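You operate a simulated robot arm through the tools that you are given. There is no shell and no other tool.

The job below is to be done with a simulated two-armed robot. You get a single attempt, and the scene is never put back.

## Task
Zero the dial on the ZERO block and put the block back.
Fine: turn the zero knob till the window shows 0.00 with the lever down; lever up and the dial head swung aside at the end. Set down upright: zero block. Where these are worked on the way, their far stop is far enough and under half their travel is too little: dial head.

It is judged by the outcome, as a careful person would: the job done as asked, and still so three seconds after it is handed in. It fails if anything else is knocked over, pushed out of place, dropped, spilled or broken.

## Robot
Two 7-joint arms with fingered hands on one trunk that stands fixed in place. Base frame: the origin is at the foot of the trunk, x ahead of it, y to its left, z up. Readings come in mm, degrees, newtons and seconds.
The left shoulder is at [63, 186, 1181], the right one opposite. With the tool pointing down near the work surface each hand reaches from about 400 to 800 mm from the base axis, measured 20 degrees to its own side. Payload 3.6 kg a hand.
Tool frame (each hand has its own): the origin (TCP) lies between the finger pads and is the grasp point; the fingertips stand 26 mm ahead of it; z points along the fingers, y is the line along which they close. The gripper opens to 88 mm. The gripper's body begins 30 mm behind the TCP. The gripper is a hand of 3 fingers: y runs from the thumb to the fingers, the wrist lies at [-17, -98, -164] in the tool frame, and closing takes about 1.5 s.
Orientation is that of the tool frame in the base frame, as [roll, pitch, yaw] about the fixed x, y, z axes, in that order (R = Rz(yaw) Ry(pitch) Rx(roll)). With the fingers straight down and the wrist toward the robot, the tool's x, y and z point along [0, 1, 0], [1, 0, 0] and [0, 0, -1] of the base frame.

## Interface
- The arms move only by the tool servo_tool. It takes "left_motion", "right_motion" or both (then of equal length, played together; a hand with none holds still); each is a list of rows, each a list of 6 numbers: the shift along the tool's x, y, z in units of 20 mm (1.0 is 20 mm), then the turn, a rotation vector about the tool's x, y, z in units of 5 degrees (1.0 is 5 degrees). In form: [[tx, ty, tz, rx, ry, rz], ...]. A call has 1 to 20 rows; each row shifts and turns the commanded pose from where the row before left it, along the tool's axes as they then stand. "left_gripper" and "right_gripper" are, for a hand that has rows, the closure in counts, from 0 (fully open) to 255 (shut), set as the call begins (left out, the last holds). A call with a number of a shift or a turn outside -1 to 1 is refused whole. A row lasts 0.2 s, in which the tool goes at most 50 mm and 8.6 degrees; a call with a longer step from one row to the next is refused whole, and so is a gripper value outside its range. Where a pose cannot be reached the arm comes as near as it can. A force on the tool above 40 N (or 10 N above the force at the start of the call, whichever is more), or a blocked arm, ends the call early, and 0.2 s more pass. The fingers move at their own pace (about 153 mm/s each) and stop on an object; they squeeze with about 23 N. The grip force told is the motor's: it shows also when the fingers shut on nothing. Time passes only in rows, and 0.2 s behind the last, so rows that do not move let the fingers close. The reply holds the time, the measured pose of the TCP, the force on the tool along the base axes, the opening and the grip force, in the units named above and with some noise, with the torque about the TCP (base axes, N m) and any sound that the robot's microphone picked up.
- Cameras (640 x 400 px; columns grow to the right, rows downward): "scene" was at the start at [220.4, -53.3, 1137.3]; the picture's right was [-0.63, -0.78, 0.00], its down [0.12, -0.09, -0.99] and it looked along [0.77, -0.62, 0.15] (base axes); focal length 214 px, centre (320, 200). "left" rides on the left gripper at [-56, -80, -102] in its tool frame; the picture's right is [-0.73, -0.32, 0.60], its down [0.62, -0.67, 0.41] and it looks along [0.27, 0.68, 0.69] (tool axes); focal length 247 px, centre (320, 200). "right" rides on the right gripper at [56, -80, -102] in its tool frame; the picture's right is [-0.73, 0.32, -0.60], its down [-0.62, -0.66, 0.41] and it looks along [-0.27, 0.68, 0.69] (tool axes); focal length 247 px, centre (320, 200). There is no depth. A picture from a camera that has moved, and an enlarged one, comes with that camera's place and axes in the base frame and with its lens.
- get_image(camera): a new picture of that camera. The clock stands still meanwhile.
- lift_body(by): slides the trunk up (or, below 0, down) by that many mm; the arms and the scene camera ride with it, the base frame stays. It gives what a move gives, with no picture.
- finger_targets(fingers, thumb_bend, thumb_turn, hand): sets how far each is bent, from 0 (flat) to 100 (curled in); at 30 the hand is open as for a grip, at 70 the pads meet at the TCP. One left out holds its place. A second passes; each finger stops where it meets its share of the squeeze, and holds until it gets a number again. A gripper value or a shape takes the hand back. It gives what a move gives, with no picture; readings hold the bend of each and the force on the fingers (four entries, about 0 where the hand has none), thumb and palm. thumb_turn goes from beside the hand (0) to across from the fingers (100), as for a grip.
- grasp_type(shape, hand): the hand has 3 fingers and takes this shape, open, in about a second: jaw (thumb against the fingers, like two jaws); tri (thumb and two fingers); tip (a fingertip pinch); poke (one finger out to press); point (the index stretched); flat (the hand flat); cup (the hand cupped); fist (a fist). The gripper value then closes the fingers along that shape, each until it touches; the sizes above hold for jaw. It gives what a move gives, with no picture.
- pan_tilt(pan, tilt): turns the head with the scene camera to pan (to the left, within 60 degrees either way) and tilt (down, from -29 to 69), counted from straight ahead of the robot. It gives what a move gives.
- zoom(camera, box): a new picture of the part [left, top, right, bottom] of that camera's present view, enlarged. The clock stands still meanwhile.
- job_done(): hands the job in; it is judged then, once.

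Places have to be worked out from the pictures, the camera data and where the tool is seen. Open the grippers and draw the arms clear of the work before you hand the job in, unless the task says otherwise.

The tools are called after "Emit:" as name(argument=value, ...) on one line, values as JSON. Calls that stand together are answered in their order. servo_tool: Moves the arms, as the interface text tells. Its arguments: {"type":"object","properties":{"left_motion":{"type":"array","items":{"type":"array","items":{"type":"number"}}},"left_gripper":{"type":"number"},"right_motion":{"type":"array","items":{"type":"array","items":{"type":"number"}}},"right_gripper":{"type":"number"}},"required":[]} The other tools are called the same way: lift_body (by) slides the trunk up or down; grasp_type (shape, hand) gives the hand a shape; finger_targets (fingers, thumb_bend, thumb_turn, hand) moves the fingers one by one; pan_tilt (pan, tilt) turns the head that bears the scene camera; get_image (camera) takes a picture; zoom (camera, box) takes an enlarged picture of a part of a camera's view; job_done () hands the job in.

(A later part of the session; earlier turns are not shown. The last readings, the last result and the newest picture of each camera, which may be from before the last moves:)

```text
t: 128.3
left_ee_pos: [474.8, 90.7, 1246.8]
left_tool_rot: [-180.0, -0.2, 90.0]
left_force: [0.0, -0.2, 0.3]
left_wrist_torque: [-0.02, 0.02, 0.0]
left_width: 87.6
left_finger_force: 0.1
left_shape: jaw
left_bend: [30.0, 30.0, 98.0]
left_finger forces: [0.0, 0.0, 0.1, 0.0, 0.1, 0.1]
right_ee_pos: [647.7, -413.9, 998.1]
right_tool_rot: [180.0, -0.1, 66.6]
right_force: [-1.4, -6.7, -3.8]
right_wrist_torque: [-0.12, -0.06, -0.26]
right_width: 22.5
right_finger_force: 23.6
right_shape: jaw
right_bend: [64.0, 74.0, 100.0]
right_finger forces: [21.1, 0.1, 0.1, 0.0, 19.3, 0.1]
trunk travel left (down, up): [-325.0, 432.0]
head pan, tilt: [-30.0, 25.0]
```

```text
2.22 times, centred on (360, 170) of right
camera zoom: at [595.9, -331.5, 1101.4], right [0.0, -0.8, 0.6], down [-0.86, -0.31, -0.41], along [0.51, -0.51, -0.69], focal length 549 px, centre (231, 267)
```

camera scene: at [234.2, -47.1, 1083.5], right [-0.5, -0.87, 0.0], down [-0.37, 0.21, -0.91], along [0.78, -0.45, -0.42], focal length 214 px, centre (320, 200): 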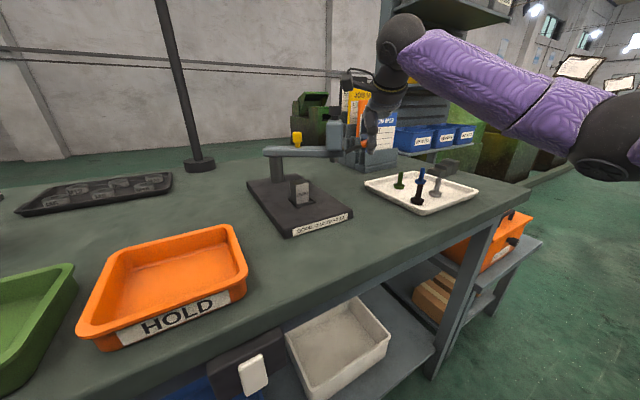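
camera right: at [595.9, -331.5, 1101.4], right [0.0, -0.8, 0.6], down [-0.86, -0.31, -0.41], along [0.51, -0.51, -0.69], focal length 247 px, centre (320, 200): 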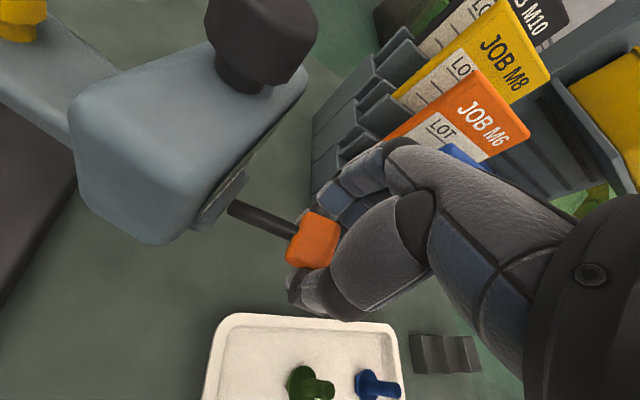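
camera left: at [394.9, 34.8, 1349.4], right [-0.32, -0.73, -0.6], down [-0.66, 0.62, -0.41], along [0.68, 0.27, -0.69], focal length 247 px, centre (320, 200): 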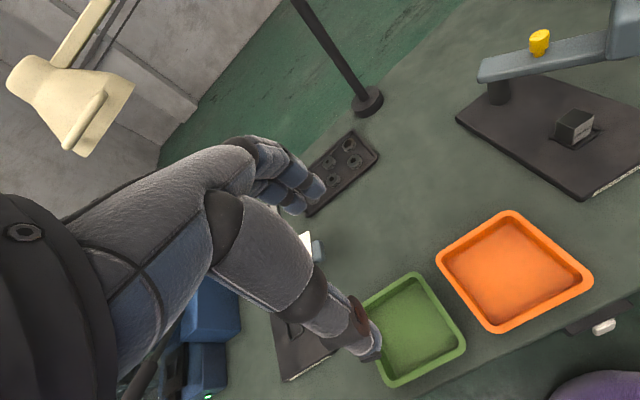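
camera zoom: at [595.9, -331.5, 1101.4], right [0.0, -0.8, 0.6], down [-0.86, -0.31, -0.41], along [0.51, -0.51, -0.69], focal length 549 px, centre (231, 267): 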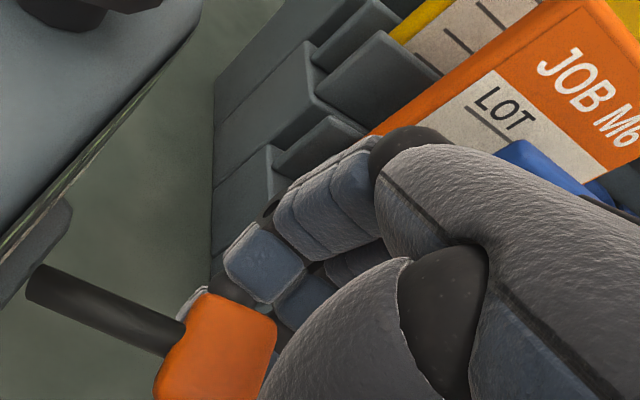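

The head is at about φ=23° with light forces, and the fingers are still roughly 50 mm from the rack. I take the last few degrees toward its original aside position.

Emit:
servo_tool(right_motion=[[0.0279, 0.679, 0, 0, 0, -0.7], [0.0159, 0.388, 0, 0, 0, -0.4], [0, 0, 0, 0, 0, 0]])

Emit:
zoom(camera="scene", box=[280, 60, 440, 200])

Emit:
zoom(camera="right", box=[260, 80, 460, 260])

```text
t: 129.1
left_ee_pos: [473.8, 91.6, 1247.7]
left_tool_rot: [-180.0, -0.1, 90.1]
left_force: [-0.3, -0.1, -0.8]
left_wrist_torque: [0.0, -0.02, 0.0]
left_width: 87.5
left_finger_force: 0.1
left_shape: jaw
left_bend: [30.0, 30.0, 98.0]
left_finger forces: [0.0, 0.0, 0.1, 0.0, 0.1, 0.0]
right_ee_pos: [667.7, -421.0, 998.0]
right_tool_rot: [180.0, 0.0, 72.1]
right_force: [0.1, -6.3, 0.2]
right_wrist_torque: [-0.1, -0.06, -0.29]
right_width: 22.5
right_finger_force: 23.7
right_shape: jaw
right_bend: [64.0, 74.0, 100.0]
right_finger forces: [20.0, 0.1, 0.1, 0.0, 18.3, 0.1]
trunk travel left (down, up): [-325.0, 432.0]
head pan, tilt: [-30.0, 25.0]
```

```text
2.86 times, centred on (360, 130) of scene
camera zoom: at [233.8, -46.7, 1083.6], right [-0.5, -0.87, 0.0], down [-0.37, 0.21, -0.91], along [0.78, -0.45, -0.42], focal length 613 px, centre (206, 400)
```

zoom: 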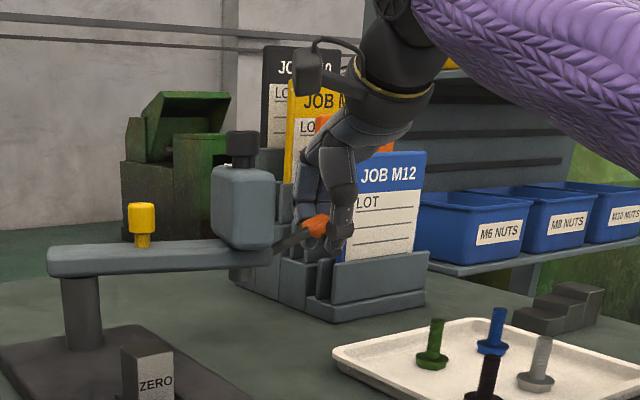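

```text
2.22 times, centred on (360, 170) of right
camera zoom: at [608.0, -343.7, 1100.7], right [0.08, -0.8, 0.6], down [-0.82, -0.39, -0.41], along [0.56, -0.46, -0.69], focal length 549 px, centre (231, 267)
```

zoom: 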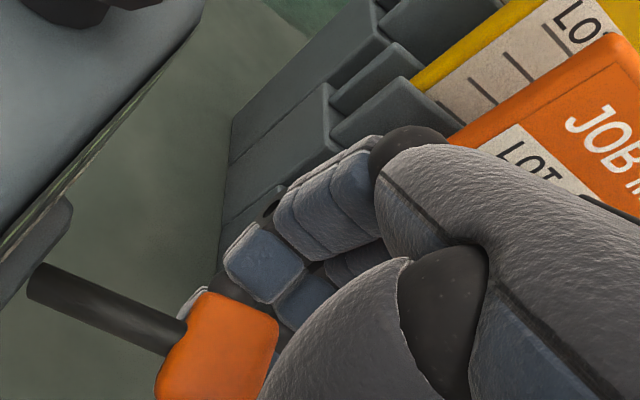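

The head is at φ≈17°, practically its original aside position. I lift the paddle slightly to make sure the lever is fully against its upper stop.

Emit:
servo_tool(right_motion=[[0, 0, -0.15, 0, 0, 0], [0, 0, -0.15, 0, 0, 0], [0, 0, 0, 0, 0, 0]])

Emit:
zoom(camera="scene", box=[280, 60, 440, 200])

```text
t: 129.9
left_ee_pos: [475.3, 90.8, 1247.5]
left_tool_rot: [-179.9, 0.0, 90.0]
left_force: [0.6, -0.3, 0.6]
left_wrist_torque: [0.01, -0.01, 0.0]
left_width: 87.6
left_finger_force: 0.1
left_shape: jaw
left_bend: [30.0, 30.0, 98.0]
left_finger forces: [0.0, 0.0, 0.1, 0.1, 0.0, 0.0]
right_ee_pos: [667.4, -422.0, 999.5]
right_tool_rot: [-179.6, 0.1, 72.0]
right_force: [0.3, -4.8, -18.5]
right_wrist_torque: [-0.24, -0.19, -0.28]
right_width: 22.3
right_finger_force: 22.9
right_shape: jaw
right_bend: [64.0, 74.0, 100.0]
right_finger forces: [24.8, 0.0, 0.0, 0.0, 24.2, 0.0]
trunk travel left (down, up): [-325.0, 432.0]
head pan, tilt: [-30.0, 25.0]
```

```text
2.86 times, centred on (360, 130) of scene
camera zoom: at [235.2, -47.4, 1083.0], right [-0.5, -0.87, 0.0], down [-0.37, 0.21, -0.91], along [0.78, -0.45, -0.42], focal length 613 px, centre (206, 400)
```

zoom: 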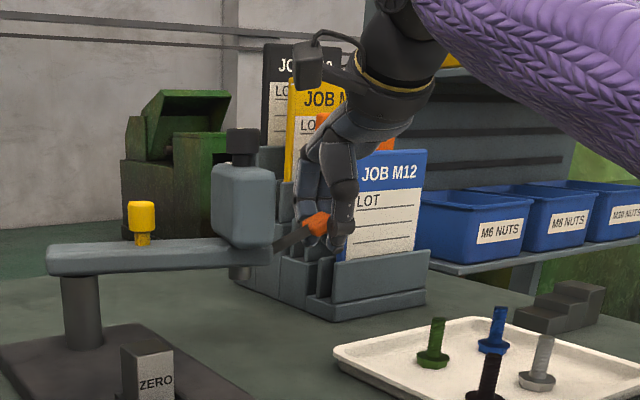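

The lever is solidly up (-18 N against its stop). I release it and rise straight up.

Emit:
servo_tool(right_motion=[[0, 0, 0.1, 0, 0, 0], [0, 0, 0, 0, 0, 0], [0, 0, 0, 0, 0, 0], [0, 0, 0, 0, 0, 0], [-0.5, 0, 0, 0, 0, 0], [0, 0, -0.6, 0, 0, 0], [0, 0, -1, 0, 0, 0], [0, 0, -1, 0, 0, 0], [0, 0, -1, 0, 0, 0], [0, 0, -1, 0, 0, 0], [0, 0, -1, 0, 0, 0], [0, 0, -1, 0, 0, 0], [0, 0, 0, 0, 0, 0]], right_gripper=80)

Emit:
get_image(camera="scene")

Emit:
zoom(camera="scene", box=[240, 100, 400, 220])

Emit:
get_image(camera="right")

```text
t: 132.7
left_ee_pos: [475.3, 92.2, 1248.0]
left_tool_rot: [180.0, 0.0, 90.1]
left_force: [0.9, -0.2, -0.1]
left_wrist_torque: [0.01, -0.01, 0.0]
left_width: 87.8
left_finger_force: 0.1
left_shape: jaw
left_bend: [30.0, 30.0, 98.0]
left_finger forces: [0.1, 0.0, 0.1, 0.1, 0.1, 0.0]
right_ee_pos: [663.4, -430.5, 1132.8]
right_tool_rot: [-180.0, 0.0, 72.1]
right_force: [-0.1, -1.0, -1.3]
right_wrist_torque: [-0.01, -0.01, -0.02]
right_width: 59.9
right_finger_force: 0.0
right_shape: jaw
right_bend: [36.0, 57.0, 99.0]
right_finger forces: [0.0, 0.0, 0.0, 0.0, 0.1, 0.0]
trunk travel left (down, up): [-325.0, 432.0]
head pan, tilt: [-30.0, 25.0]
```

```text
taken
camera scene: at [233.8, -46.2, 1083.6], right [-0.5, -0.87, 0.0], down [-0.37, 0.21, -0.91], along [0.78, -0.45, -0.42], focal length 214 px, centre (320, 200)
```

scene: 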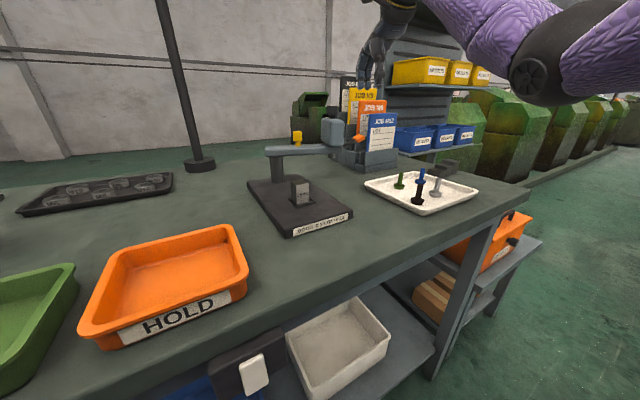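

```text
3.33 times, centred on (320, 160) of scene
camera zoom: at [233.8, -46.2, 1083.6], right [-0.5, -0.87, 0.0], down [-0.37, 0.21, -0.91], along [0.78, -0.45, -0.42], focal length 715 px, centre (320, 333)
```

zoom: 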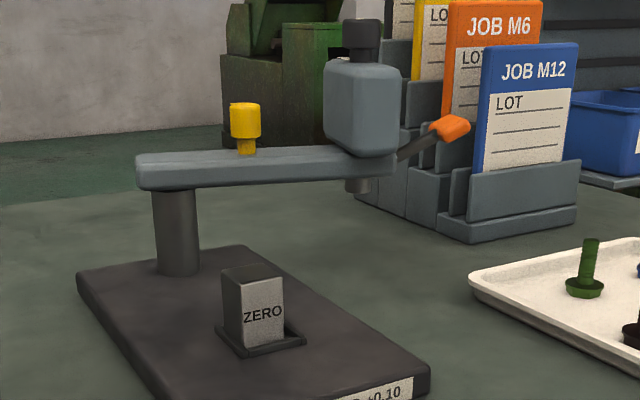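

```text
taken
camera right: at [603.6, -352.1, 1236.4], right [0.08, -0.8, 0.6], down [-0.83, -0.39, -0.41], along [0.56, -0.46, -0.69], focal length 247 px, centre (320, 200)
```

right: 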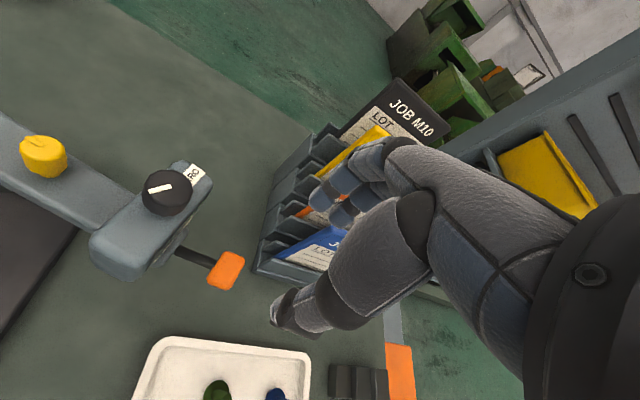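

The head is aside, the lever is up, and the block is upright in its nest. I now bring the hand back to yaw 90° over the block to fetch it.

Emit:
servo_tool(right_motion=[[-0.246, -0.761, 0, 0, 0, 0], [-0.246, -0.761, 0, 0, 0, 0], [-0.246, -0.761, 0, 0, 0, 0], [-0.246, -0.761, 0, 0, 0, 0], [-0.246, -0.761, 0, 0, 0, 0], [0, 0, 0, 0, 0, -1], [0, 0, 0, 0, 0, -1], [0, 0, 0, 0, 0, -1], [0, 0, 0, 0, 0, -0.58], [1, 0.036, 0, 0, 0, 0], [1, 0.036, 0, 0, 0, 0], [1, 0.036, 0, 0, 0, 0], [1, 0.036, 0, 0, 0, 0], [1, 0.036, 0, 0, 0, 0], [1, 0.036, 0, 0, 0, 0], [1, 0.036, 0, 0, 0, 0], [1, 0.036, 0, 0, 0, 0], [1, 0.036, 0, 0, 0, 0], [1, 0.036, 0, 0, 0, 0], [1, 0.036, 0, 0, 0, 0]], right_gripper=70)

Emit:
get_image(camera="right")

Emit:
zoom(camera="right", box=[180, 180, 320, 300])

Emit:
zoom(camera="scene", box=[240, 100, 400, 240])

```text
t: 136.9
left_ee_pos: [475.9, 93.0, 1247.7]
left_tool_rot: [-180.0, 0.0, 90.0]
left_force: [0.4, 0.5, -0.4]
left_wrist_torque: [-0.01, 0.04, -0.01]
left_width: 88.0
left_finger_force: 0.0
left_shape: jaw
left_bend: [30.0, 30.0, 98.0]
left_finger forces: [0.0, 0.0, 0.0, 0.2, 0.1, 0.0]
right_ee_pos: [592.6, -209.4, 1132.4]
right_tool_rot: [-179.9, 0.0, 89.8]
right_force: [0.1, 0.4, 0.2]
right_wrist_torque: [0.02, 0.0, 0.01]
right_width: 63.2
right_finger_force: 0.0
right_shape: jaw
right_bend: [35.0, 54.0, 99.0]
right_finger forces: [0.1, 0.0, 0.0, 0.0, 0.0, 0.0]
trunk travel left (down, up): [-325.0, 432.0]
head pan, tilt: [-30.0, 25.0]
```

```text
taken
camera right: at [512.2, -153.9, 1235.0], right [0.32, -0.73, 0.6], down [-0.67, -0.62, -0.41], along [0.67, -0.27, -0.69], focal length 247 px, centre (320, 200)
```

right: 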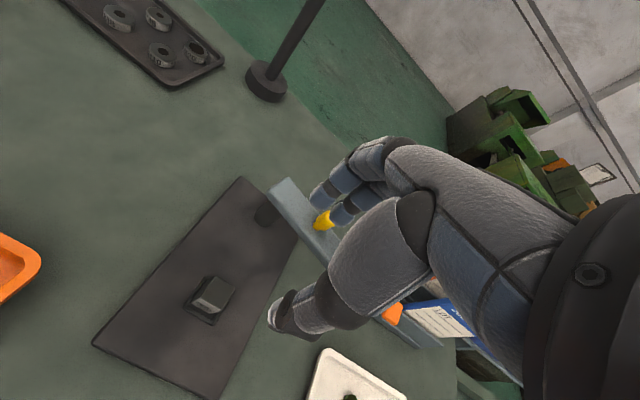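

```text
3.33 times, centred on (250, 240) of right
camera zoom: at [512.2, -153.9, 1235.0], right [0.32, -0.73, 0.6], down [-0.67, -0.62, -0.41], along [0.67, -0.27, -0.69], focal length 823 px, centre (553, 67)
```

zoom: 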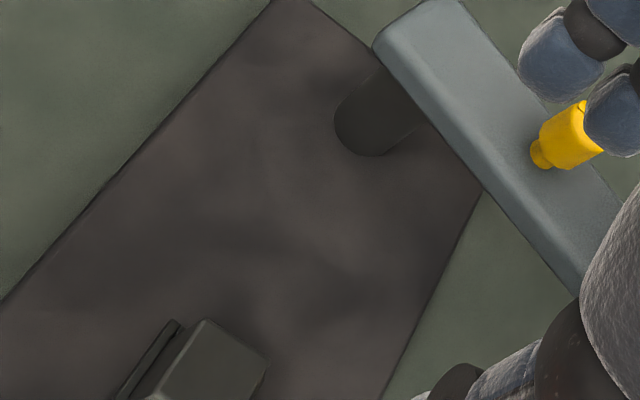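

```text
2.86 times, centred on (320, 170) of scene
camera zoom: at [233.8, -45.7, 1083.7], right [-0.5, -0.87, 0.0], down [-0.37, 0.21, -0.91], along [0.78, -0.45, -0.42], focal length 613 px, centre (320, 286)
```

zoom: 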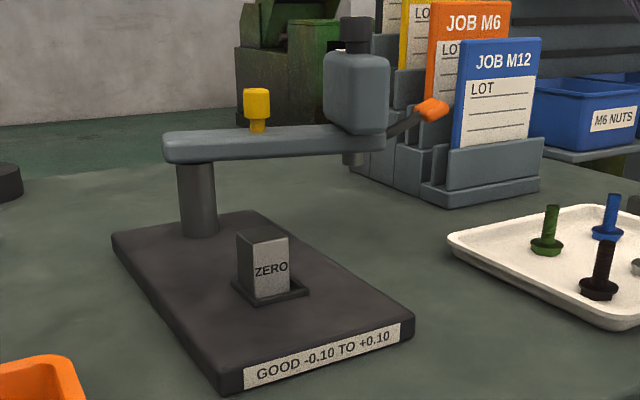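

The block is still upright in the nest. I descend over it, stopping short for a check.

Emit:
servo_tool(right_motion=[[-0.03, -0.06, 0.8, 0, 0, 0], [0, 0, 1, 0, 0, 0], [0, 0, 1, 0, 0, 0], [0, 0, 1, 0, 0, 0], [0, 0, 1, 0, 0, 0], [0, 0, 1, 0, 0, 0], [0, 0, 1, 0, 0, 0], [0, 0, 1, 0, 0, 0], [0, 0, 1, 0, 0, 0], [0, 0, 0.3, 0, 0, 0], [0, 0, 0, 0, 0, 0]])

Emit:
zoom(camera="right", box=[200, 170, 380, 320])

Emit:
zoom(camera="scene", box=[270, 110, 370, 200])

```text
t: 139.3
left_ee_pos: [474.0, 92.3, 1246.9]
left_tool_rot: [-179.9, 0.0, 90.1]
left_force: [0.8, -0.5, -0.9]
left_wrist_torque: [0.03, 0.0, -0.01]
left_width: 87.8
left_finger_force: 0.1
left_shape: jaw
left_bend: [30.0, 30.0, 98.0]
left_finger forces: [0.1, 0.1, 0.1, 0.1, 0.0, 0.0]
right_ee_pos: [591.1, -211.9, 952.2]
right_tool_rot: [-180.0, 0.0, 89.8]
right_force: [0.2, 0.5, 0.5]
right_wrist_torque: [-0.01, 0.01, -0.03]
right_width: 63.4
right_finger_force: 0.0
right_shape: jaw
right_bend: [35.0, 54.0, 99.0]
right_finger forces: [0.0, 0.0, 0.1, 0.0, 0.1, 0.1]
trunk travel left (down, up): [-325.0, 432.0]
head pan, tilt: [-30.0, 25.0]
```

```text
2.67 times, centred on (290, 245) of right
camera zoom: at [510.3, -155.7, 1054.9], right [0.32, -0.74, 0.6], down [-0.67, -0.62, -0.41], along [0.67, -0.27, -0.69], focal length 659 px, centre (400, 80)
```

zoom: 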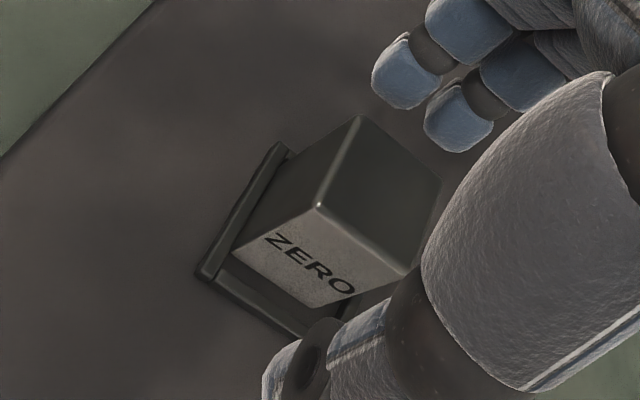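

```text
4.44 times, centred on (320, 155) of scene
camera zoom: at [233.7, -46.0, 1083.7], right [-0.5, -0.87, 0.0], down [-0.37, 0.21, -0.91], along [0.78, -0.45, -0.42], focal length 953 px, centre (320, 400)
```

zoom: 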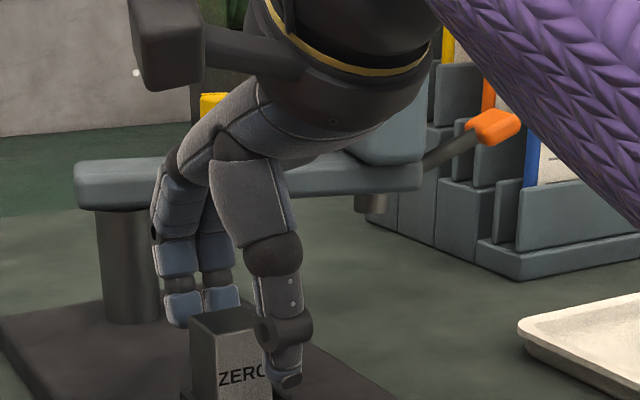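

Aligned. I descend to z≈934 and close on the block as before.

Emit:
servo_tool(right_motion=[[0, 0, 0.4, 0, 0, 0], [0, 0, 0.3, 0, 0, 0], [0, 0, 0.2, 0, 0, 0], [0, 0, 0, 0, 0, 0]])

Emit:
servo_tool(right_motion=[[0, 0, 0, 0, 0, 0], [0, 0, 0, 0, 0, 0], [0, 0, 0, 0, 0, 0], [0, 0, 0, 0, 0, 0], [0, 0, 0, 0, 0, 0], [0, 0, 0, 0, 0, 0], [0, 0, 0, 0, 0, 0]], right_gripper=200)

Emit:
zoom(camera="right", box=[200, 170, 380, 320])

```text
t: 140.3
left_ee_pos: [474.4, 93.0, 1247.3]
left_tool_rot: [180.0, 0.0, 90.0]
left_force: [0.8, -0.4, 0.5]
left_wrist_torque: [0.0, 0.03, -0.01]
left_width: 87.8
left_finger_force: 0.1
left_shape: jaw
left_bend: [30.0, 30.0, 98.0]
left_finger forces: [0.1, 0.0, 0.0, 0.0, 0.0, 0.0]
right_ee_pos: [591.0, -210.5, 934.6]
right_tool_rot: [-180.0, -0.1, 89.9]
right_force: [0.2, 0.4, -0.7]
right_wrist_torque: [-0.04, 0.01, 0.0]
right_width: 63.5
right_finger_force: 0.0
right_shape: jaw
right_bend: [35.0, 54.0, 99.0]
right_finger forces: [0.0, 0.0, 0.0, 0.0, 0.0, 0.1]
trunk travel left (down, up): [-325.0, 432.0]
head pan, tilt: [-30.0, 25.0]
```

```text
t: 141.9
left_ee_pos: [473.6, 93.1, 1248.2]
left_tool_rot: [-179.9, 0.0, 90.0]
left_force: [0.0, 0.2, -0.4]
left_wrist_torque: [-0.01, 0.02, 0.02]
left_width: 87.9
left_finger_force: 0.1
left_shape: jaw
left_bend: [30.0, 30.0, 98.0]
left_finger forces: [0.0, 0.1, 0.0, 0.1, 0.1, 0.0]
right_ee_pos: [590.7, -211.6, 933.2]
right_tool_rot: [-180.0, 0.0, 90.0]
right_force: [-0.8, 0.2, -0.2]
right_wrist_torque: [0.03, 0.01, -0.02]
right_width: 22.3
right_finger_force: 23.2
right_shape: jaw
right_bend: [55.0, 73.0, 100.0]
right_finger forces: [10.5, 10.1, 0.0, 0.0, 20.8, 0.0]
trunk travel left (down, up): [-325.0, 432.0]
head pan, tilt: [-30.0, 25.0]
```

```text
2.67 times, centred on (290, 245) of right
camera zoom: at [510.3, -155.4, 1036.7], right [0.32, -0.73, 0.6], down [-0.67, -0.62, -0.41], along [0.67, -0.27, -0.69], focal length 659 px, centre (400, 80)
```

zoom: 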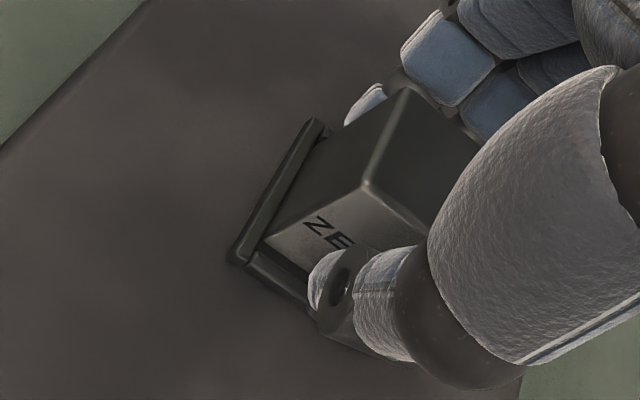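

Block gripped at 23 N with balanced forces. I lift it straight up out of the nest.

Emit:
servo_tool(right_motion=[[0, 0, -0.3, 0, 0, 0], [0, 0, -0.6, 0, 0, 0], [0, 0, -1, 0, 0, 0], [0, 0, -1, 0, 0, 0], [0, 0, -1, 0, 0, 0], [0, 0, 0, 0, 0, 0]])

Emit:
zoom(camera="scene", box=[240, 100, 400, 240])

Emit:
zoom(camera="right", box=[200, 170, 380, 320])

```text
t: 143.3
left_ee_pos: [475.5, 92.6, 1247.5]
left_tool_rot: [179.9, 0.0, 90.0]
left_force: [-0.1, 1.2, -0.2]
left_wrist_torque: [0.0, 0.02, 0.0]
left_width: 87.8
left_finger_force: 0.0
left_shape: jaw
left_bend: [30.0, 30.0, 98.0]
left_finger forces: [0.0, 0.0, 0.1, 0.0, 0.0, 0.0]
right_ee_pos: [590.1, -209.8, 1011.3]
right_tool_rot: [179.9, 0.0, 90.0]
right_force: [-0.6, -0.5, -1.5]
right_wrist_torque: [-0.01, -0.02, 0.03]
right_width: 22.0
right_finger_force: 23.3
right_shape: jaw
right_bend: [55.0, 73.0, 100.0]
right_finger forces: [10.7, 10.1, 0.1, 0.1, 20.7, 0.0]
trunk travel left (down, up): [-325.0, 432.0]
head pan, tilt: [-30.0, 25.0]
```

```text
2.86 times, centred on (320, 170) of scene
camera zoom: at [234.0, -46.1, 1083.6], right [-0.5, -0.87, 0.0], down [-0.37, 0.21, -0.91], along [0.78, -0.45, -0.42], focal length 613 px, centre (320, 286)
```

zoom: 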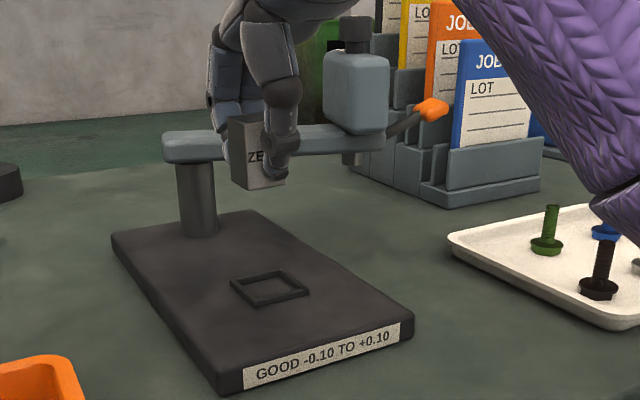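

```text
2.67 times, centred on (290, 245) of right
camera zoom: at [510.2, -154.2, 1114.0], right [0.32, -0.73, 0.6], down [-0.67, -0.62, -0.41], along [0.67, -0.27, -0.69], focal length 659 px, centre (400, 80)
```

zoom: 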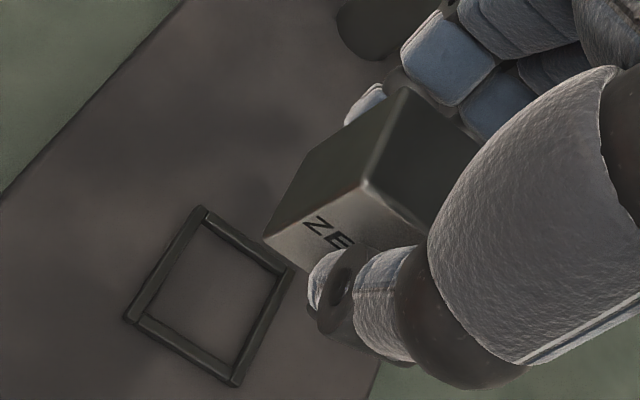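

The block is out of the nest and level. I check the full scene for the elbow's position before carrying the block back.

Emit:
get_image(camera="scene")

Emit:
get_image(camera="left")

```text
taken
camera scene: at [234.0, -46.1, 1083.6], right [-0.5, -0.87, 0.0], down [-0.37, 0.21, -0.91], along [0.78, -0.45, -0.42], focal length 214 px, centre (320, 200)
```

scene: 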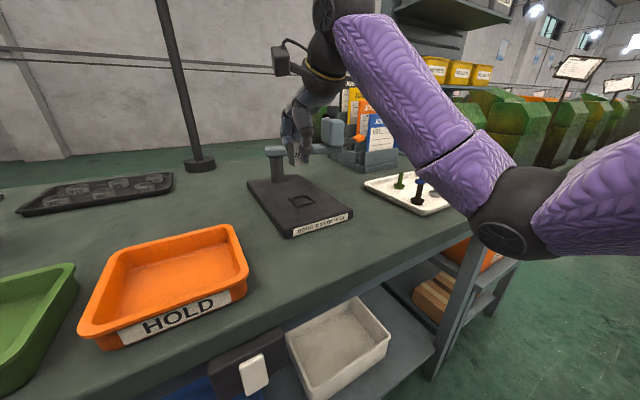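

```text
taken
camera left: at [395.2, 34.6, 1349.3], right [-0.32, -0.73, -0.6], down [-0.67, 0.62, -0.41], along [0.68, 0.27, -0.69], focal length 247 px, centre (320, 200)
```

left: 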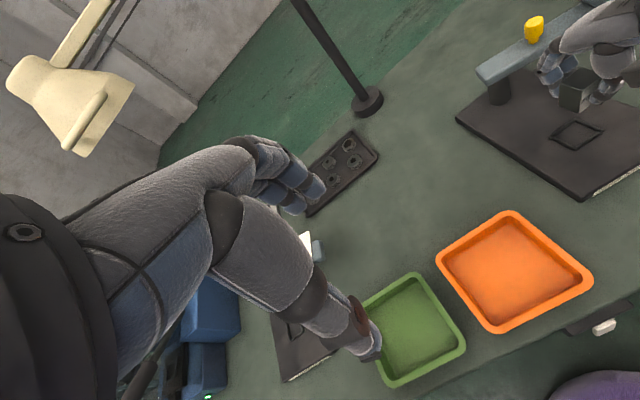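

The elbow hangs in front of the bench edge, not over it. I raise the block a little more for margin and carry it back along the same way, first to about [510, -430].

Emit:
servo_tool(right_motion=[[0, 0, -0.75, 0, 0, 0], [0, 0, -0.75, 0, 0, 0], [-0.95, -0.32, 0, 0, 0, 0], [-0.95, -0.32, 0, 0, 0, 0], [-0.95, -0.32, 0, 0, 0, 0], [-0.95, -0.32, 0, 0, 0, 0], [-0.95, -0.32, 0, 0, 0, 0], [-0.893, -0.343, 0, 0, 0, 0], [-0.893, -0.343, 0, 0, 0, 0], [-0.893, -0.343, 0, 0, 0, 0], [-0.893, -0.343, 0, 0, 0, 0], [-0.893, -0.343, 0, 0, 0, 0], [-0.893, -0.343, 0, 0, 0, 0], [-0.893, -0.343, 0, 0, 0, 0], [0, 0, 0, 0, 0, 0]])

Emit:
get_image(camera="scene")

Emit:
get_image(camera="right")

```text
t: 146.5
left_ee_pos: [474.6, 93.0, 1247.7]
left_tool_rot: [-179.9, 0.0, 90.0]
left_force: [0.3, 0.0, 0.0]
left_wrist_torque: [-0.01, -0.03, 0.0]
left_width: 87.6
left_finger_force: 0.1
left_shape: jaw
left_bend: [30.0, 30.0, 98.0]
left_finger forces: [0.0, 0.0, 0.0, 0.0, 0.0, 0.0]
right_ee_pos: [511.5, -432.5, 1041.7]
right_tool_rot: [180.0, 0.0, 90.0]
right_force: [0.0, 0.0, -2.5]
right_wrist_torque: [0.02, -0.03, 0.0]
right_width: 21.9
right_finger_force: 22.8
right_shape: jaw
right_bend: [55.0, 73.0, 100.0]
right_finger forces: [10.6, 10.2, 0.0, 0.1, 20.8, 0.0]
trunk travel left (down, up): [-325.0, 432.0]
head pan, tilt: [-30.0, 25.0]
```

```text
taken
camera scene: at [234.0, -46.0, 1083.6], right [-0.5, -0.87, 0.0], down [-0.37, 0.21, -0.91], along [0.78, -0.45, -0.42], focal length 214 px, centre (320, 200)
```

scene: 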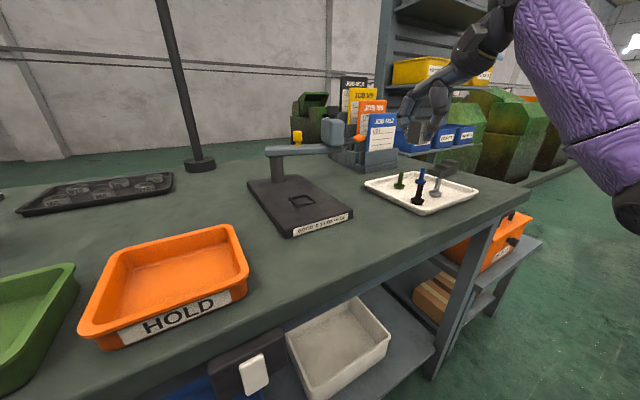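

```text
taken
camera right: at [431.4, -375.3, 1144.2], right [0.32, -0.73, 0.6], down [-0.67, -0.62, -0.41], along [0.67, -0.27, -0.69], focal length 247 px, centre (320, 200)
```

right: 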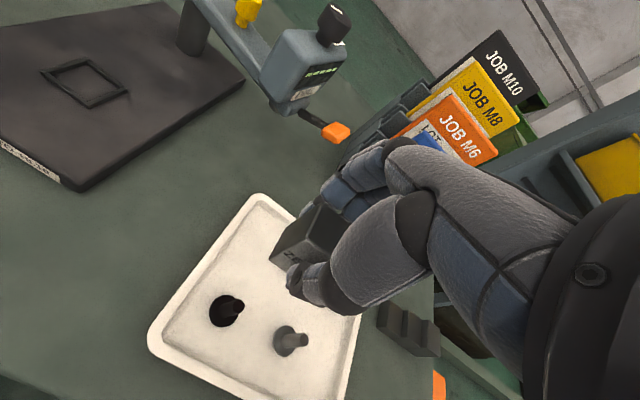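

All clear. I continue over the tray to above the block's original place at [482.5, -673].

Emit:
servo_tool(right_motion=[[-0.925, -0.1115, 0, 0, 0, 0], [-0.925, -0.1115, 0, 0, 0, 0], [-0.925, -0.1115, 0, 0, 0, 0], [-0.925, -0.1115, 0, 0, 0, 0], [-0.925, -0.1115, 0, 0, 0, 0], [-0.925, -0.1115, 0, 0, 0, 0], [-0.925, -0.1115, 0, 0, 0, 0], [-0.925, -0.1115, 0, 0, 0, 0], [-0.925, -0.1115, 0, 0, 0, 0], [-0.925, -0.1115, 0, 0, 0, 0], [-0.925, -0.1115, 0, 0, 0, 0], [-0.925, -0.1115, 0, 0, 0, 0], [-0.925, -0.1115, 0, 0, 0, 0], [0, 0, 0, 0, 0, 0]])

Emit:
pan_tilt(pan=-50, tilt=15)

Emit:
zoom(camera="scene", box=[320, 110, 480, 235])

Emit:
get_image(camera="right")

```text
t: 149.5
left_ee_pos: [473.8, 91.7, 1248.0]
left_tool_rot: [180.0, 0.0, 90.0]
left_force: [-0.5, 0.6, -1.1]
left_wrist_torque: [-0.01, 0.01, 0.01]
left_width: 87.7
left_finger_force: 0.1
left_shape: jaw
left_bend: [30.0, 30.0, 98.0]
left_finger forces: [0.1, 0.0, 0.0, 0.1, 0.0, 0.0]
right_ee_pos: [481.3, -672.4, 1041.6]
right_tool_rot: [-180.0, 0.0, 90.0]
right_force: [-0.1, 0.0, -1.4]
right_wrist_torque: [0.01, -0.02, 0.0]
right_width: 22.2
right_finger_force: 23.6
right_shape: jaw
right_bend: [55.0, 73.0, 100.0]
right_finger forces: [10.5, 10.2, 0.0, 0.0, 20.7, 0.0]
trunk travel left (down, up): [-325.0, 432.0]
head pan, tilt: [-30.0, 25.0]
```

```text
t: 150.3
left_ee_pos: [475.6, 91.0, 1248.0]
left_tool_rot: [-180.0, 0.0, 89.9]
left_force: [0.3, -0.1, 0.0]
left_wrist_torque: [-0.02, 0.01, -0.02]
left_width: 87.8
left_finger_force: 0.1
left_shape: jaw
left_bend: [30.0, 30.0, 98.0]
left_finger forces: [0.1, 0.0, 0.1, 0.0, 0.0, 0.0]
right_ee_pos: [480.9, -671.4, 1041.4]
right_tool_rot: [-179.9, 0.0, 89.9]
right_force: [0.1, 0.5, -2.2]
right_wrist_torque: [-0.01, 0.01, 0.0]
right_width: 22.1
right_finger_force: 22.6
right_shape: jaw
right_bend: [55.0, 73.0, 100.0]
right_finger forces: [10.5, 10.3, 0.0, 0.0, 20.8, 0.1]
trunk travel left (down, up): [-325.0, 432.0]
head pan, tilt: [-50.0, 15.0]
```

```text
3.20 times, centred on (400, 172) of scene
camera zoom: at [214.2, -71.7, 1099.8], right [-0.77, -0.64, 0.0], down [-0.17, 0.2, -0.97], along [0.62, -0.74, -0.26], focal length 686 px, centre (64, 288)
```

zoom: 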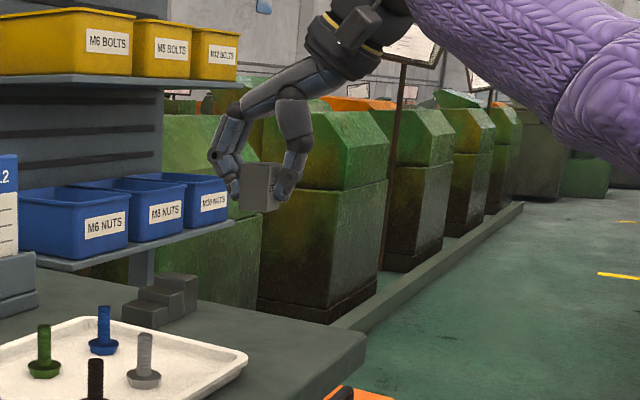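

```text
taken
camera right: at [400.3, -615.2, 1144.5], right [0.32, -0.74, 0.6], down [-0.67, -0.62, -0.41], along [0.67, -0.27, -0.69], focal length 247 px, centre (320, 200)
```

right: 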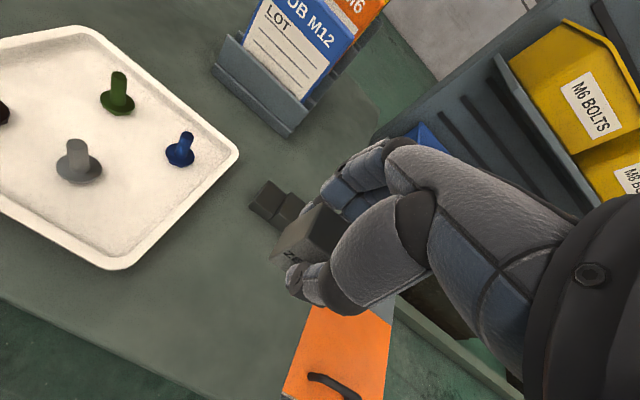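

The block is above its original place. I descend to just above the bench.

Emit:
servo_tool(right_motion=[[-0.04, 0.07, 0.7, 0, 0, 0], [0, 0, 1, 0, 0, 0], [0, 0, 1, 0, 0, 0], [0, 0, 1, 0, 0, 0], [0, 0, 1, 0, 0, 0], [0, 0, 0.7, 0, 0, 0], [0, 0, 0.5, 0, 0, 0], [0, 0, 0.2, 0, 0, 0], [0, 0, 0, 0, 0, 0]])

Emit:
zoom(camera="scene", box=[320, 140, 440, 225])

Emit:
zoom(camera="right", box=[200, 130, 400, 320])

```text
t: 152.3
left_ee_pos: [474.1, 91.3, 1247.6]
left_tool_rot: [-179.9, 0.0, 90.0]
left_force: [0.1, -0.2, 0.2]
left_wrist_torque: [-0.03, 0.0, 0.01]
left_width: 88.0
left_finger_force: 0.1
left_shape: jaw
left_bend: [30.0, 30.0, 98.0]
left_finger forces: [0.0, 0.0, 0.1, 0.1, 0.0, 0.0]
right_ee_pos: [482.8, -672.0, 917.4]
right_tool_rot: [-180.0, 0.0, 90.0]
right_force: [-0.6, -0.4, -2.4]
right_wrist_torque: [-0.02, 0.0, -0.03]
right_width: 22.3
right_finger_force: 22.7
right_shape: jaw
right_bend: [55.0, 73.0, 100.0]
right_finger forces: [10.5, 10.2, 0.1, 0.0, 20.5, 0.0]
trunk travel left (down, up): [-325.0, 432.0]
head pan, tilt: [-50.0, 15.0]
```

```text
4.71 times, centred on (380, 182) of scene
camera zoom: at [214.1, -71.8, 1099.8], right [-0.77, -0.64, 0.0], down [-0.17, 0.2, -0.97], along [0.62, -0.74, -0.26], focal length 1009 px, centre (38, 282)
```

zoom: 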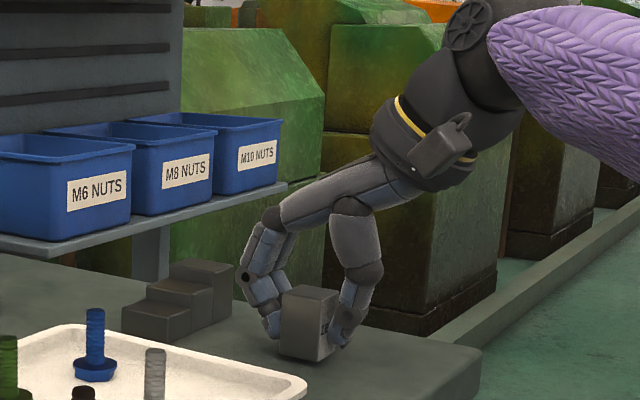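

```text
2.11 times, centred on (300, 225) of right
camera zoom: at [402.3, -616.2, 1021.5], right [0.32, -0.74, 0.6], down [-0.67, -0.62, -0.41], along [0.67, -0.27, -0.69], focal length 520 px, centre (362, 147)
```

zoom: 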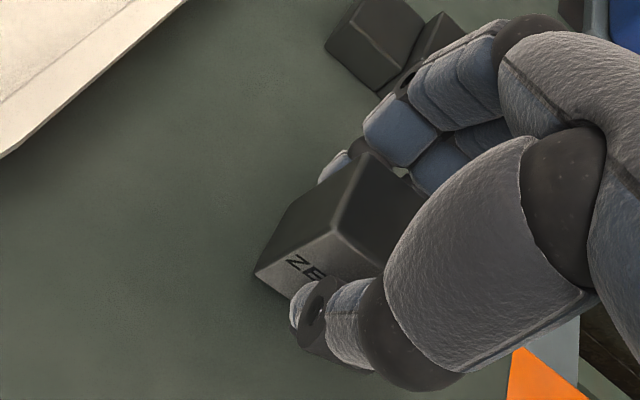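

About 4 mm remains to the bench. I lower in small steps until the bench takes the weight.

Emit:
servo_tool(right_motion=[[0, 0, 0.1, 0, 0, 0], [0, 0, 0.05, 0, 0, 0], [0, 0, 0, 0, 0, 0]])

Emit:
servo_tool(right_motion=[[0, 0, 0.05, 0, 0, 0], [0, 0, 0, 0, 0, 0]])

Emit:
zoom(camera="scene", box=[350, 170, 420, 220])

```text
t: 153.1
left_ee_pos: [473.7, 90.9, 1246.3]
left_tool_rot: [180.0, 0.1, 90.0]
left_force: [0.4, 0.2, 0.2]
left_wrist_torque: [-0.01, -0.05, 0.0]
left_width: 87.6
left_finger_force: 0.0
left_shape: jaw
left_bend: [30.0, 30.0, 98.0]
left_finger forces: [0.0, 0.1, 0.0, 0.0, 0.0, 0.0]
right_ee_pos: [483.4, -672.4, 917.0]
right_tool_rot: [-180.0, 0.1, 90.0]
right_force: [0.3, 0.1, -2.9]
right_wrist_torque: [0.01, -0.01, 0.05]
right_width: 22.1
right_finger_force: 23.0
right_shape: jaw
right_bend: [55.0, 73.0, 100.0]
right_finger forces: [10.5, 10.1, 0.0, 0.0, 20.6, 0.0]
trunk travel left (down, up): [-325.0, 432.0]
head pan, tilt: [-50.0, 15.0]
```

```text
t: 153.7
left_ee_pos: [473.7, 92.2, 1248.3]
left_tool_rot: [-180.0, 0.0, 90.0]
left_force: [0.0, 0.1, -0.2]
left_wrist_torque: [-0.03, 0.02, -0.05]
left_width: 87.6
left_finger_force: 0.0
left_shape: jaw
left_bend: [30.0, 30.0, 98.0]
left_finger forces: [0.0, 0.0, 0.0, 0.0, 0.1, 0.0]
right_ee_pos: [483.3, -673.4, 916.3]
right_tool_rot: [-180.0, 0.1, 90.0]
right_force: [-0.5, -0.3, -3.5]
right_wrist_torque: [0.0, -0.01, 0.01]
right_width: 22.1
right_finger_force: 23.6
right_shape: jaw
right_bend: [55.0, 73.0, 100.0]
right_finger forces: [10.5, 10.2, 0.1, 0.0, 20.6, 0.1]
trunk travel left (down, up): [-325.0, 432.0]
head pan, tilt: [-50.0, 15.0]
```

```text
8.00 times, centred on (385, 195) of scene
camera zoom: at [214.1, -71.7, 1099.8], right [-0.77, -0.64, 0.0], down [-0.17, 0.2, -0.97], along [0.62, -0.74, -0.26], focal length 1716 px, centre (-200, 240)
```

zoom: 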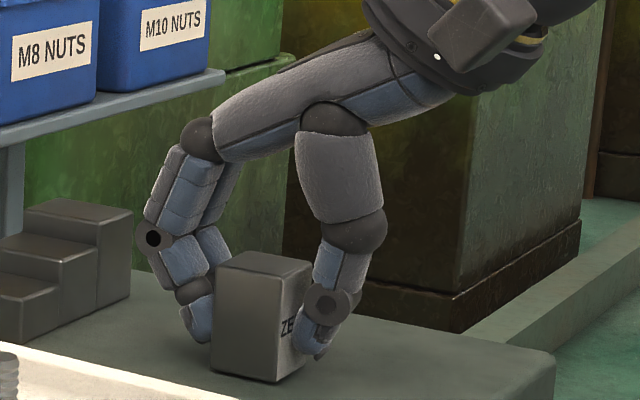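

The weight is still on the hand at z≈916. I continue down millimetre by millimetre.

Emit:
servo_tool(right_motion=[[0, 0, 0.05, 0, 0, 0], [0, 0, 0, 0, 0, 0]])

Emit:
servo_tool(right_motion=[[0, 0, 0.05, 0, 0, 0], [0, 0, 0, 0, 0, 0]])

Emit:
servo_tool(right_motion=[[0, 0, 0, 0, 0, 0]])

```text
t: 154.3
left_ee_pos: [475.2, 91.7, 1247.3]
left_tool_rot: [180.0, 0.0, 90.0]
left_force: [0.6, -0.2, 0.2]
left_wrist_torque: [-0.03, 0.03, 0.01]
left_width: 87.5
left_finger_force: 0.0
left_shape: jaw
left_bend: [30.0, 30.0, 98.0]
left_finger forces: [0.0, 0.0, 0.0, 0.0, 0.0, 0.1]
right_ee_pos: [482.9, -673.6, 915.1]
right_tool_rot: [-179.9, 0.1, 90.0]
right_force: [0.3, 0.5, -2.4]
right_wrist_torque: [0.01, -0.03, 0.01]
right_width: 22.5
right_finger_force: 23.4
right_shape: jaw
right_bend: [55.0, 73.0, 100.0]
right_finger forces: [10.6, 10.2, 0.0, 0.0, 20.6, 0.0]
trunk travel left (down, up): [-325.0, 432.0]
head pan, tilt: [-50.0, 15.0]
```

```text
t: 154.9
left_ee_pos: [474.7, 92.2, 1248.2]
left_tool_rot: [-180.0, 0.1, 90.0]
left_force: [0.9, 0.4, 0.3]
left_wrist_torque: [0.05, -0.01, 0.02]
left_width: 87.6
left_finger_force: 0.2
left_shape: jaw
left_bend: [30.0, 30.0, 98.0]
left_finger forces: [0.0, 0.1, 0.0, 0.1, 0.0, 0.1]
right_ee_pos: [483.5, -673.6, 914.2]
right_tool_rot: [-179.9, 0.0, 89.8]
right_force: [-0.3, -2.0, -0.7]
right_wrist_torque: [-0.01, -0.02, -0.06]
right_width: 22.0
right_finger_force: 22.4
right_shape: jaw
right_bend: [55.0, 73.0, 100.0]
right_finger forces: [10.7, 10.2, 0.0, 0.0, 20.7, 0.1]
trunk travel left (down, up): [-325.0, 432.0]
head pan, tilt: [-50.0, 15.0]
```

```text
t: 155.3
left_ee_pos: [474.6, 92.0, 1247.8]
left_tool_rot: [180.0, 0.1, 90.0]
left_force: [1.0, 0.5, -0.3]
left_wrist_torque: [-0.02, 0.0, -0.02]
left_width: 87.9
left_finger_force: 0.1
left_shape: jaw
left_bend: [30.0, 30.0, 98.0]
left_finger forces: [0.0, 0.0, 0.1, 0.1, 0.1, 0.0]
right_ee_pos: [483.2, -673.4, 913.2]
right_tool_rot: [-180.0, -0.1, 89.9]
right_force: [-0.5, -1.0, -0.2]
right_wrist_torque: [0.01, -0.04, -0.01]
right_width: 22.0
right_finger_force: 23.1
right_shape: jaw
right_bend: [55.0, 73.0, 100.0]
right_finger forces: [10.7, 10.3, 0.0, 0.0, 20.6, 0.0]
trunk travel left (down, up): [-325.0, 432.0]
head pan, tilt: [-50.0, 15.0]
```

The load has dropped to about -0.3 N at z≈913.5, so the bench now carries the block. I open the fingers.

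Emit:
servo_tool(right_motion=[[0, 0, 0, 0, 0, 0], [0, 0, 0, 0, 0, 0], [0, 0, 0, 0, 0, 0], [0, 0, 0, 0, 0, 0], [0, 0, 0, 0, 0, 0]], right_gripper=70)

Emit:
zoom(camera="scene", box=[350, 170, 420, 220])

Emit:
zoom(camera="right", box=[200, 130, 400, 320])

```text
t: 156.5
left_ee_pos: [475.0, 91.3, 1248.5]
left_tool_rot: [-180.0, 0.0, 90.0]
left_force: [-0.9, 0.6, -0.1]
left_wrist_torque: [0.03, -0.05, -0.02]
left_width: 87.7
left_finger_force: 0.0
left_shape: jaw
left_bend: [30.0, 30.0, 98.0]
left_finger forces: [0.1, 0.0, 0.1, 0.0, 0.0, 0.0]
right_ee_pos: [483.1, -672.0, 914.4]
right_tool_rot: [-180.0, 0.0, 89.9]
right_force: [0.3, -0.2, 0.1]
right_wrist_torque: [0.02, -0.02, -0.02]
right_width: 63.4
right_finger_force: 0.0
right_shape: jaw
right_bend: [35.0, 54.0, 99.0]
right_finger forces: [0.0, 0.0, 0.1, 0.1, 0.0, 0.0]
trunk travel left (down, up): [-325.0, 432.0]
head pan, tilt: [-50.0, 15.0]
```

```text
8.00 times, centred on (385, 195) of scene
camera zoom: at [213.9, -71.5, 1099.9], right [-0.77, -0.64, 0.0], down [-0.17, 0.2, -0.97], along [0.62, -0.74, -0.26], focal length 1716 px, centre (-200, 240)
```

zoom: 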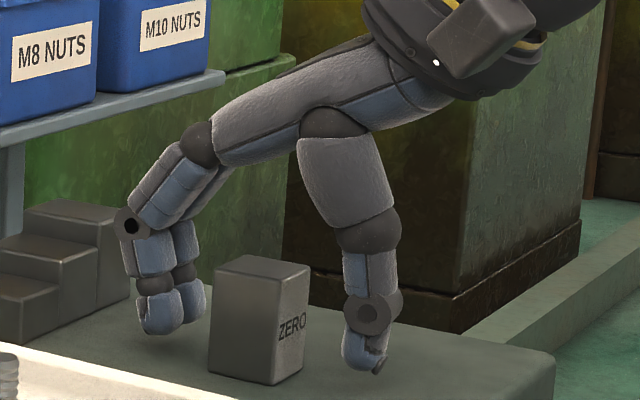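

```text
2.11 times, centred on (300, 225) of right
camera zoom: at [402.5, -616.5, 1016.8], right [0.32, -0.74, 0.6], down [-0.67, -0.62, -0.41], along [0.68, -0.27, -0.69], focal length 520 px, centre (362, 147)
```

zoom: 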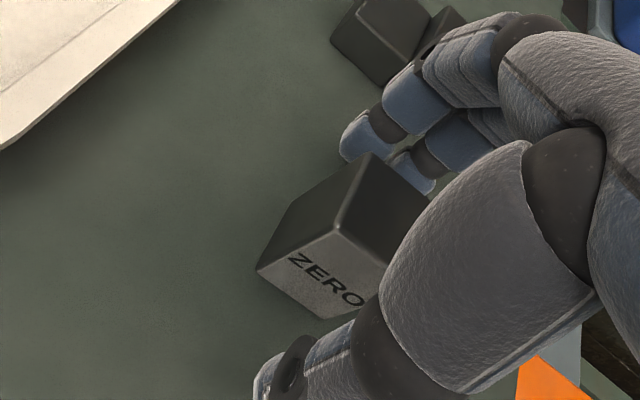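

The block stands upright and free at its original place. I rise straight up and withdraw the right arm toward its starting pose.

Emit:
servo_tool(right_motion=[[0, 0, -0.4, 0, 0, 0], [0, 0, -0.8, 0, 0, 0], [0, 0, -1, 0, 0, 0], [0, 0, -1, 0, 0, 0], [0, 0, -1, 0, 0, 0], [0, 0, -1, 0, 0, 0], [0, 0, -1, 0, 0, 0], [0, 0, -1, 0, 0, 0], [0, 0, -1, 0, 0, 0], [0.6, -0.5, -1, 0, 0, 0], [0.6, -0.5, -1, 0, 0, 0], [0.6, -0.5, -1, 0, 0, 0], [0.6, -0.5, -1, 0, 0, 0], [0.6, -0.5, -1, 0, 0, 0], [0.6, -0.5, -1, 0, 0, 0], [0.6, -0.5, -1, 0, 0, 0], [0.6, -0.5, -1, 0, 0, 0], [0, 0, 0, 0, 0, 0]])

Emit:
get_image(camera="scene")

Emit:
zoom(camera="scene", box=[330, 170, 430, 235])

Emit:
zoom(camera="scene", box=[160, 130, 320, 230])

Emit:
get_image(camera="right")

```text
t: 160.3
left_ee_pos: [474.7, 91.8, 1247.8]
left_tool_rot: [180.0, 0.0, 89.9]
left_force: [-0.1, -0.1, 0.8]
left_wrist_torque: [-0.01, 0.0, 0.0]
left_width: 87.7
left_finger_force: 0.1
left_shape: jaw
left_bend: [30.0, 30.0, 98.0]
left_finger forces: [0.1, 0.0, 0.0, 0.1, 0.0, 0.1]
right_ee_pos: [403.0, -576.9, 1238.5]
right_tool_rot: [-179.9, 0.0, 90.0]
right_force: [0.0, 0.4, 0.0]
right_wrist_torque: [-0.01, 0.0, -0.02]
right_width: 63.5
right_finger_force: 0.2
right_shape: jaw
right_bend: [35.0, 54.0, 99.0]
right_finger forces: [0.0, 0.1, 0.0, 0.0, 0.0, 0.1]
trunk travel left (down, up): [-325.0, 432.0]
head pan, tilt: [-50.0, 15.0]
```

```text
taken
camera scene: at [214.0, -71.7, 1099.8], right [-0.77, -0.64, 0.0], down [-0.17, 0.2, -0.97], along [0.62, -0.74, -0.26], focal length 214 px, centre (320, 200)
```

scene: 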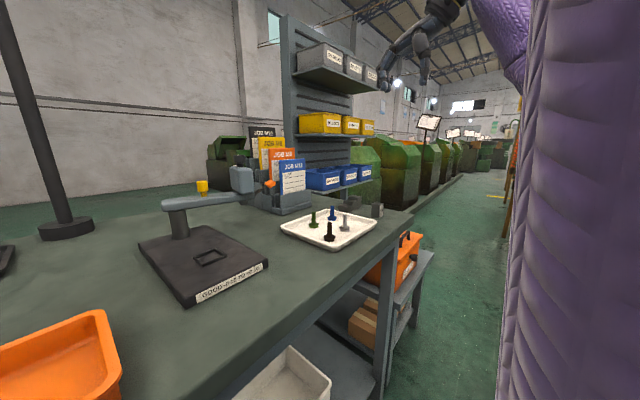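

```text
6.15 times, centred on (380, 202) of scene
camera zoom: at [214.0, -71.7, 1099.8], right [-0.77, -0.64, 0.0], down [-0.17, 0.2, -0.97], along [0.62, -0.74, -0.26], focal length 1320 px, centre (-49, 185)
```

zoom: 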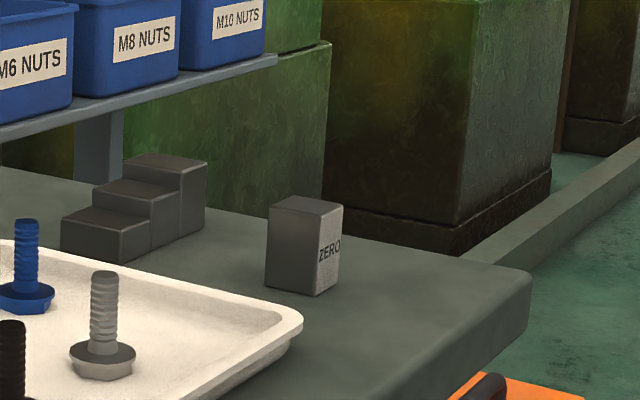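

```text
4.00 times, centred on (240, 180) of scene
camera zoom: at [214.0, -71.7, 1099.8], right [-0.77, -0.64, 0.0], down [-0.17, 0.2, -0.97], along [0.62, -0.74, -0.26], focal length 858 px, centre (640, 280)
```

zoom: 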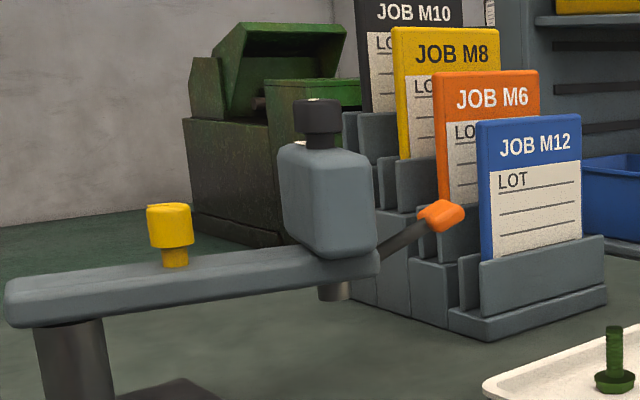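

```text
taken
camera right: at [323.4, -520.4, 1341.3], right [0.32, -0.74, 0.6], down [-0.67, -0.62, -0.41], along [0.67, -0.27, -0.69], focal length 247 px, centre (320, 200)
```

right: 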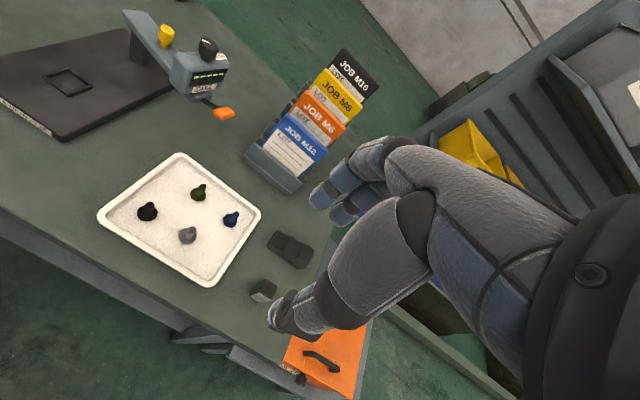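

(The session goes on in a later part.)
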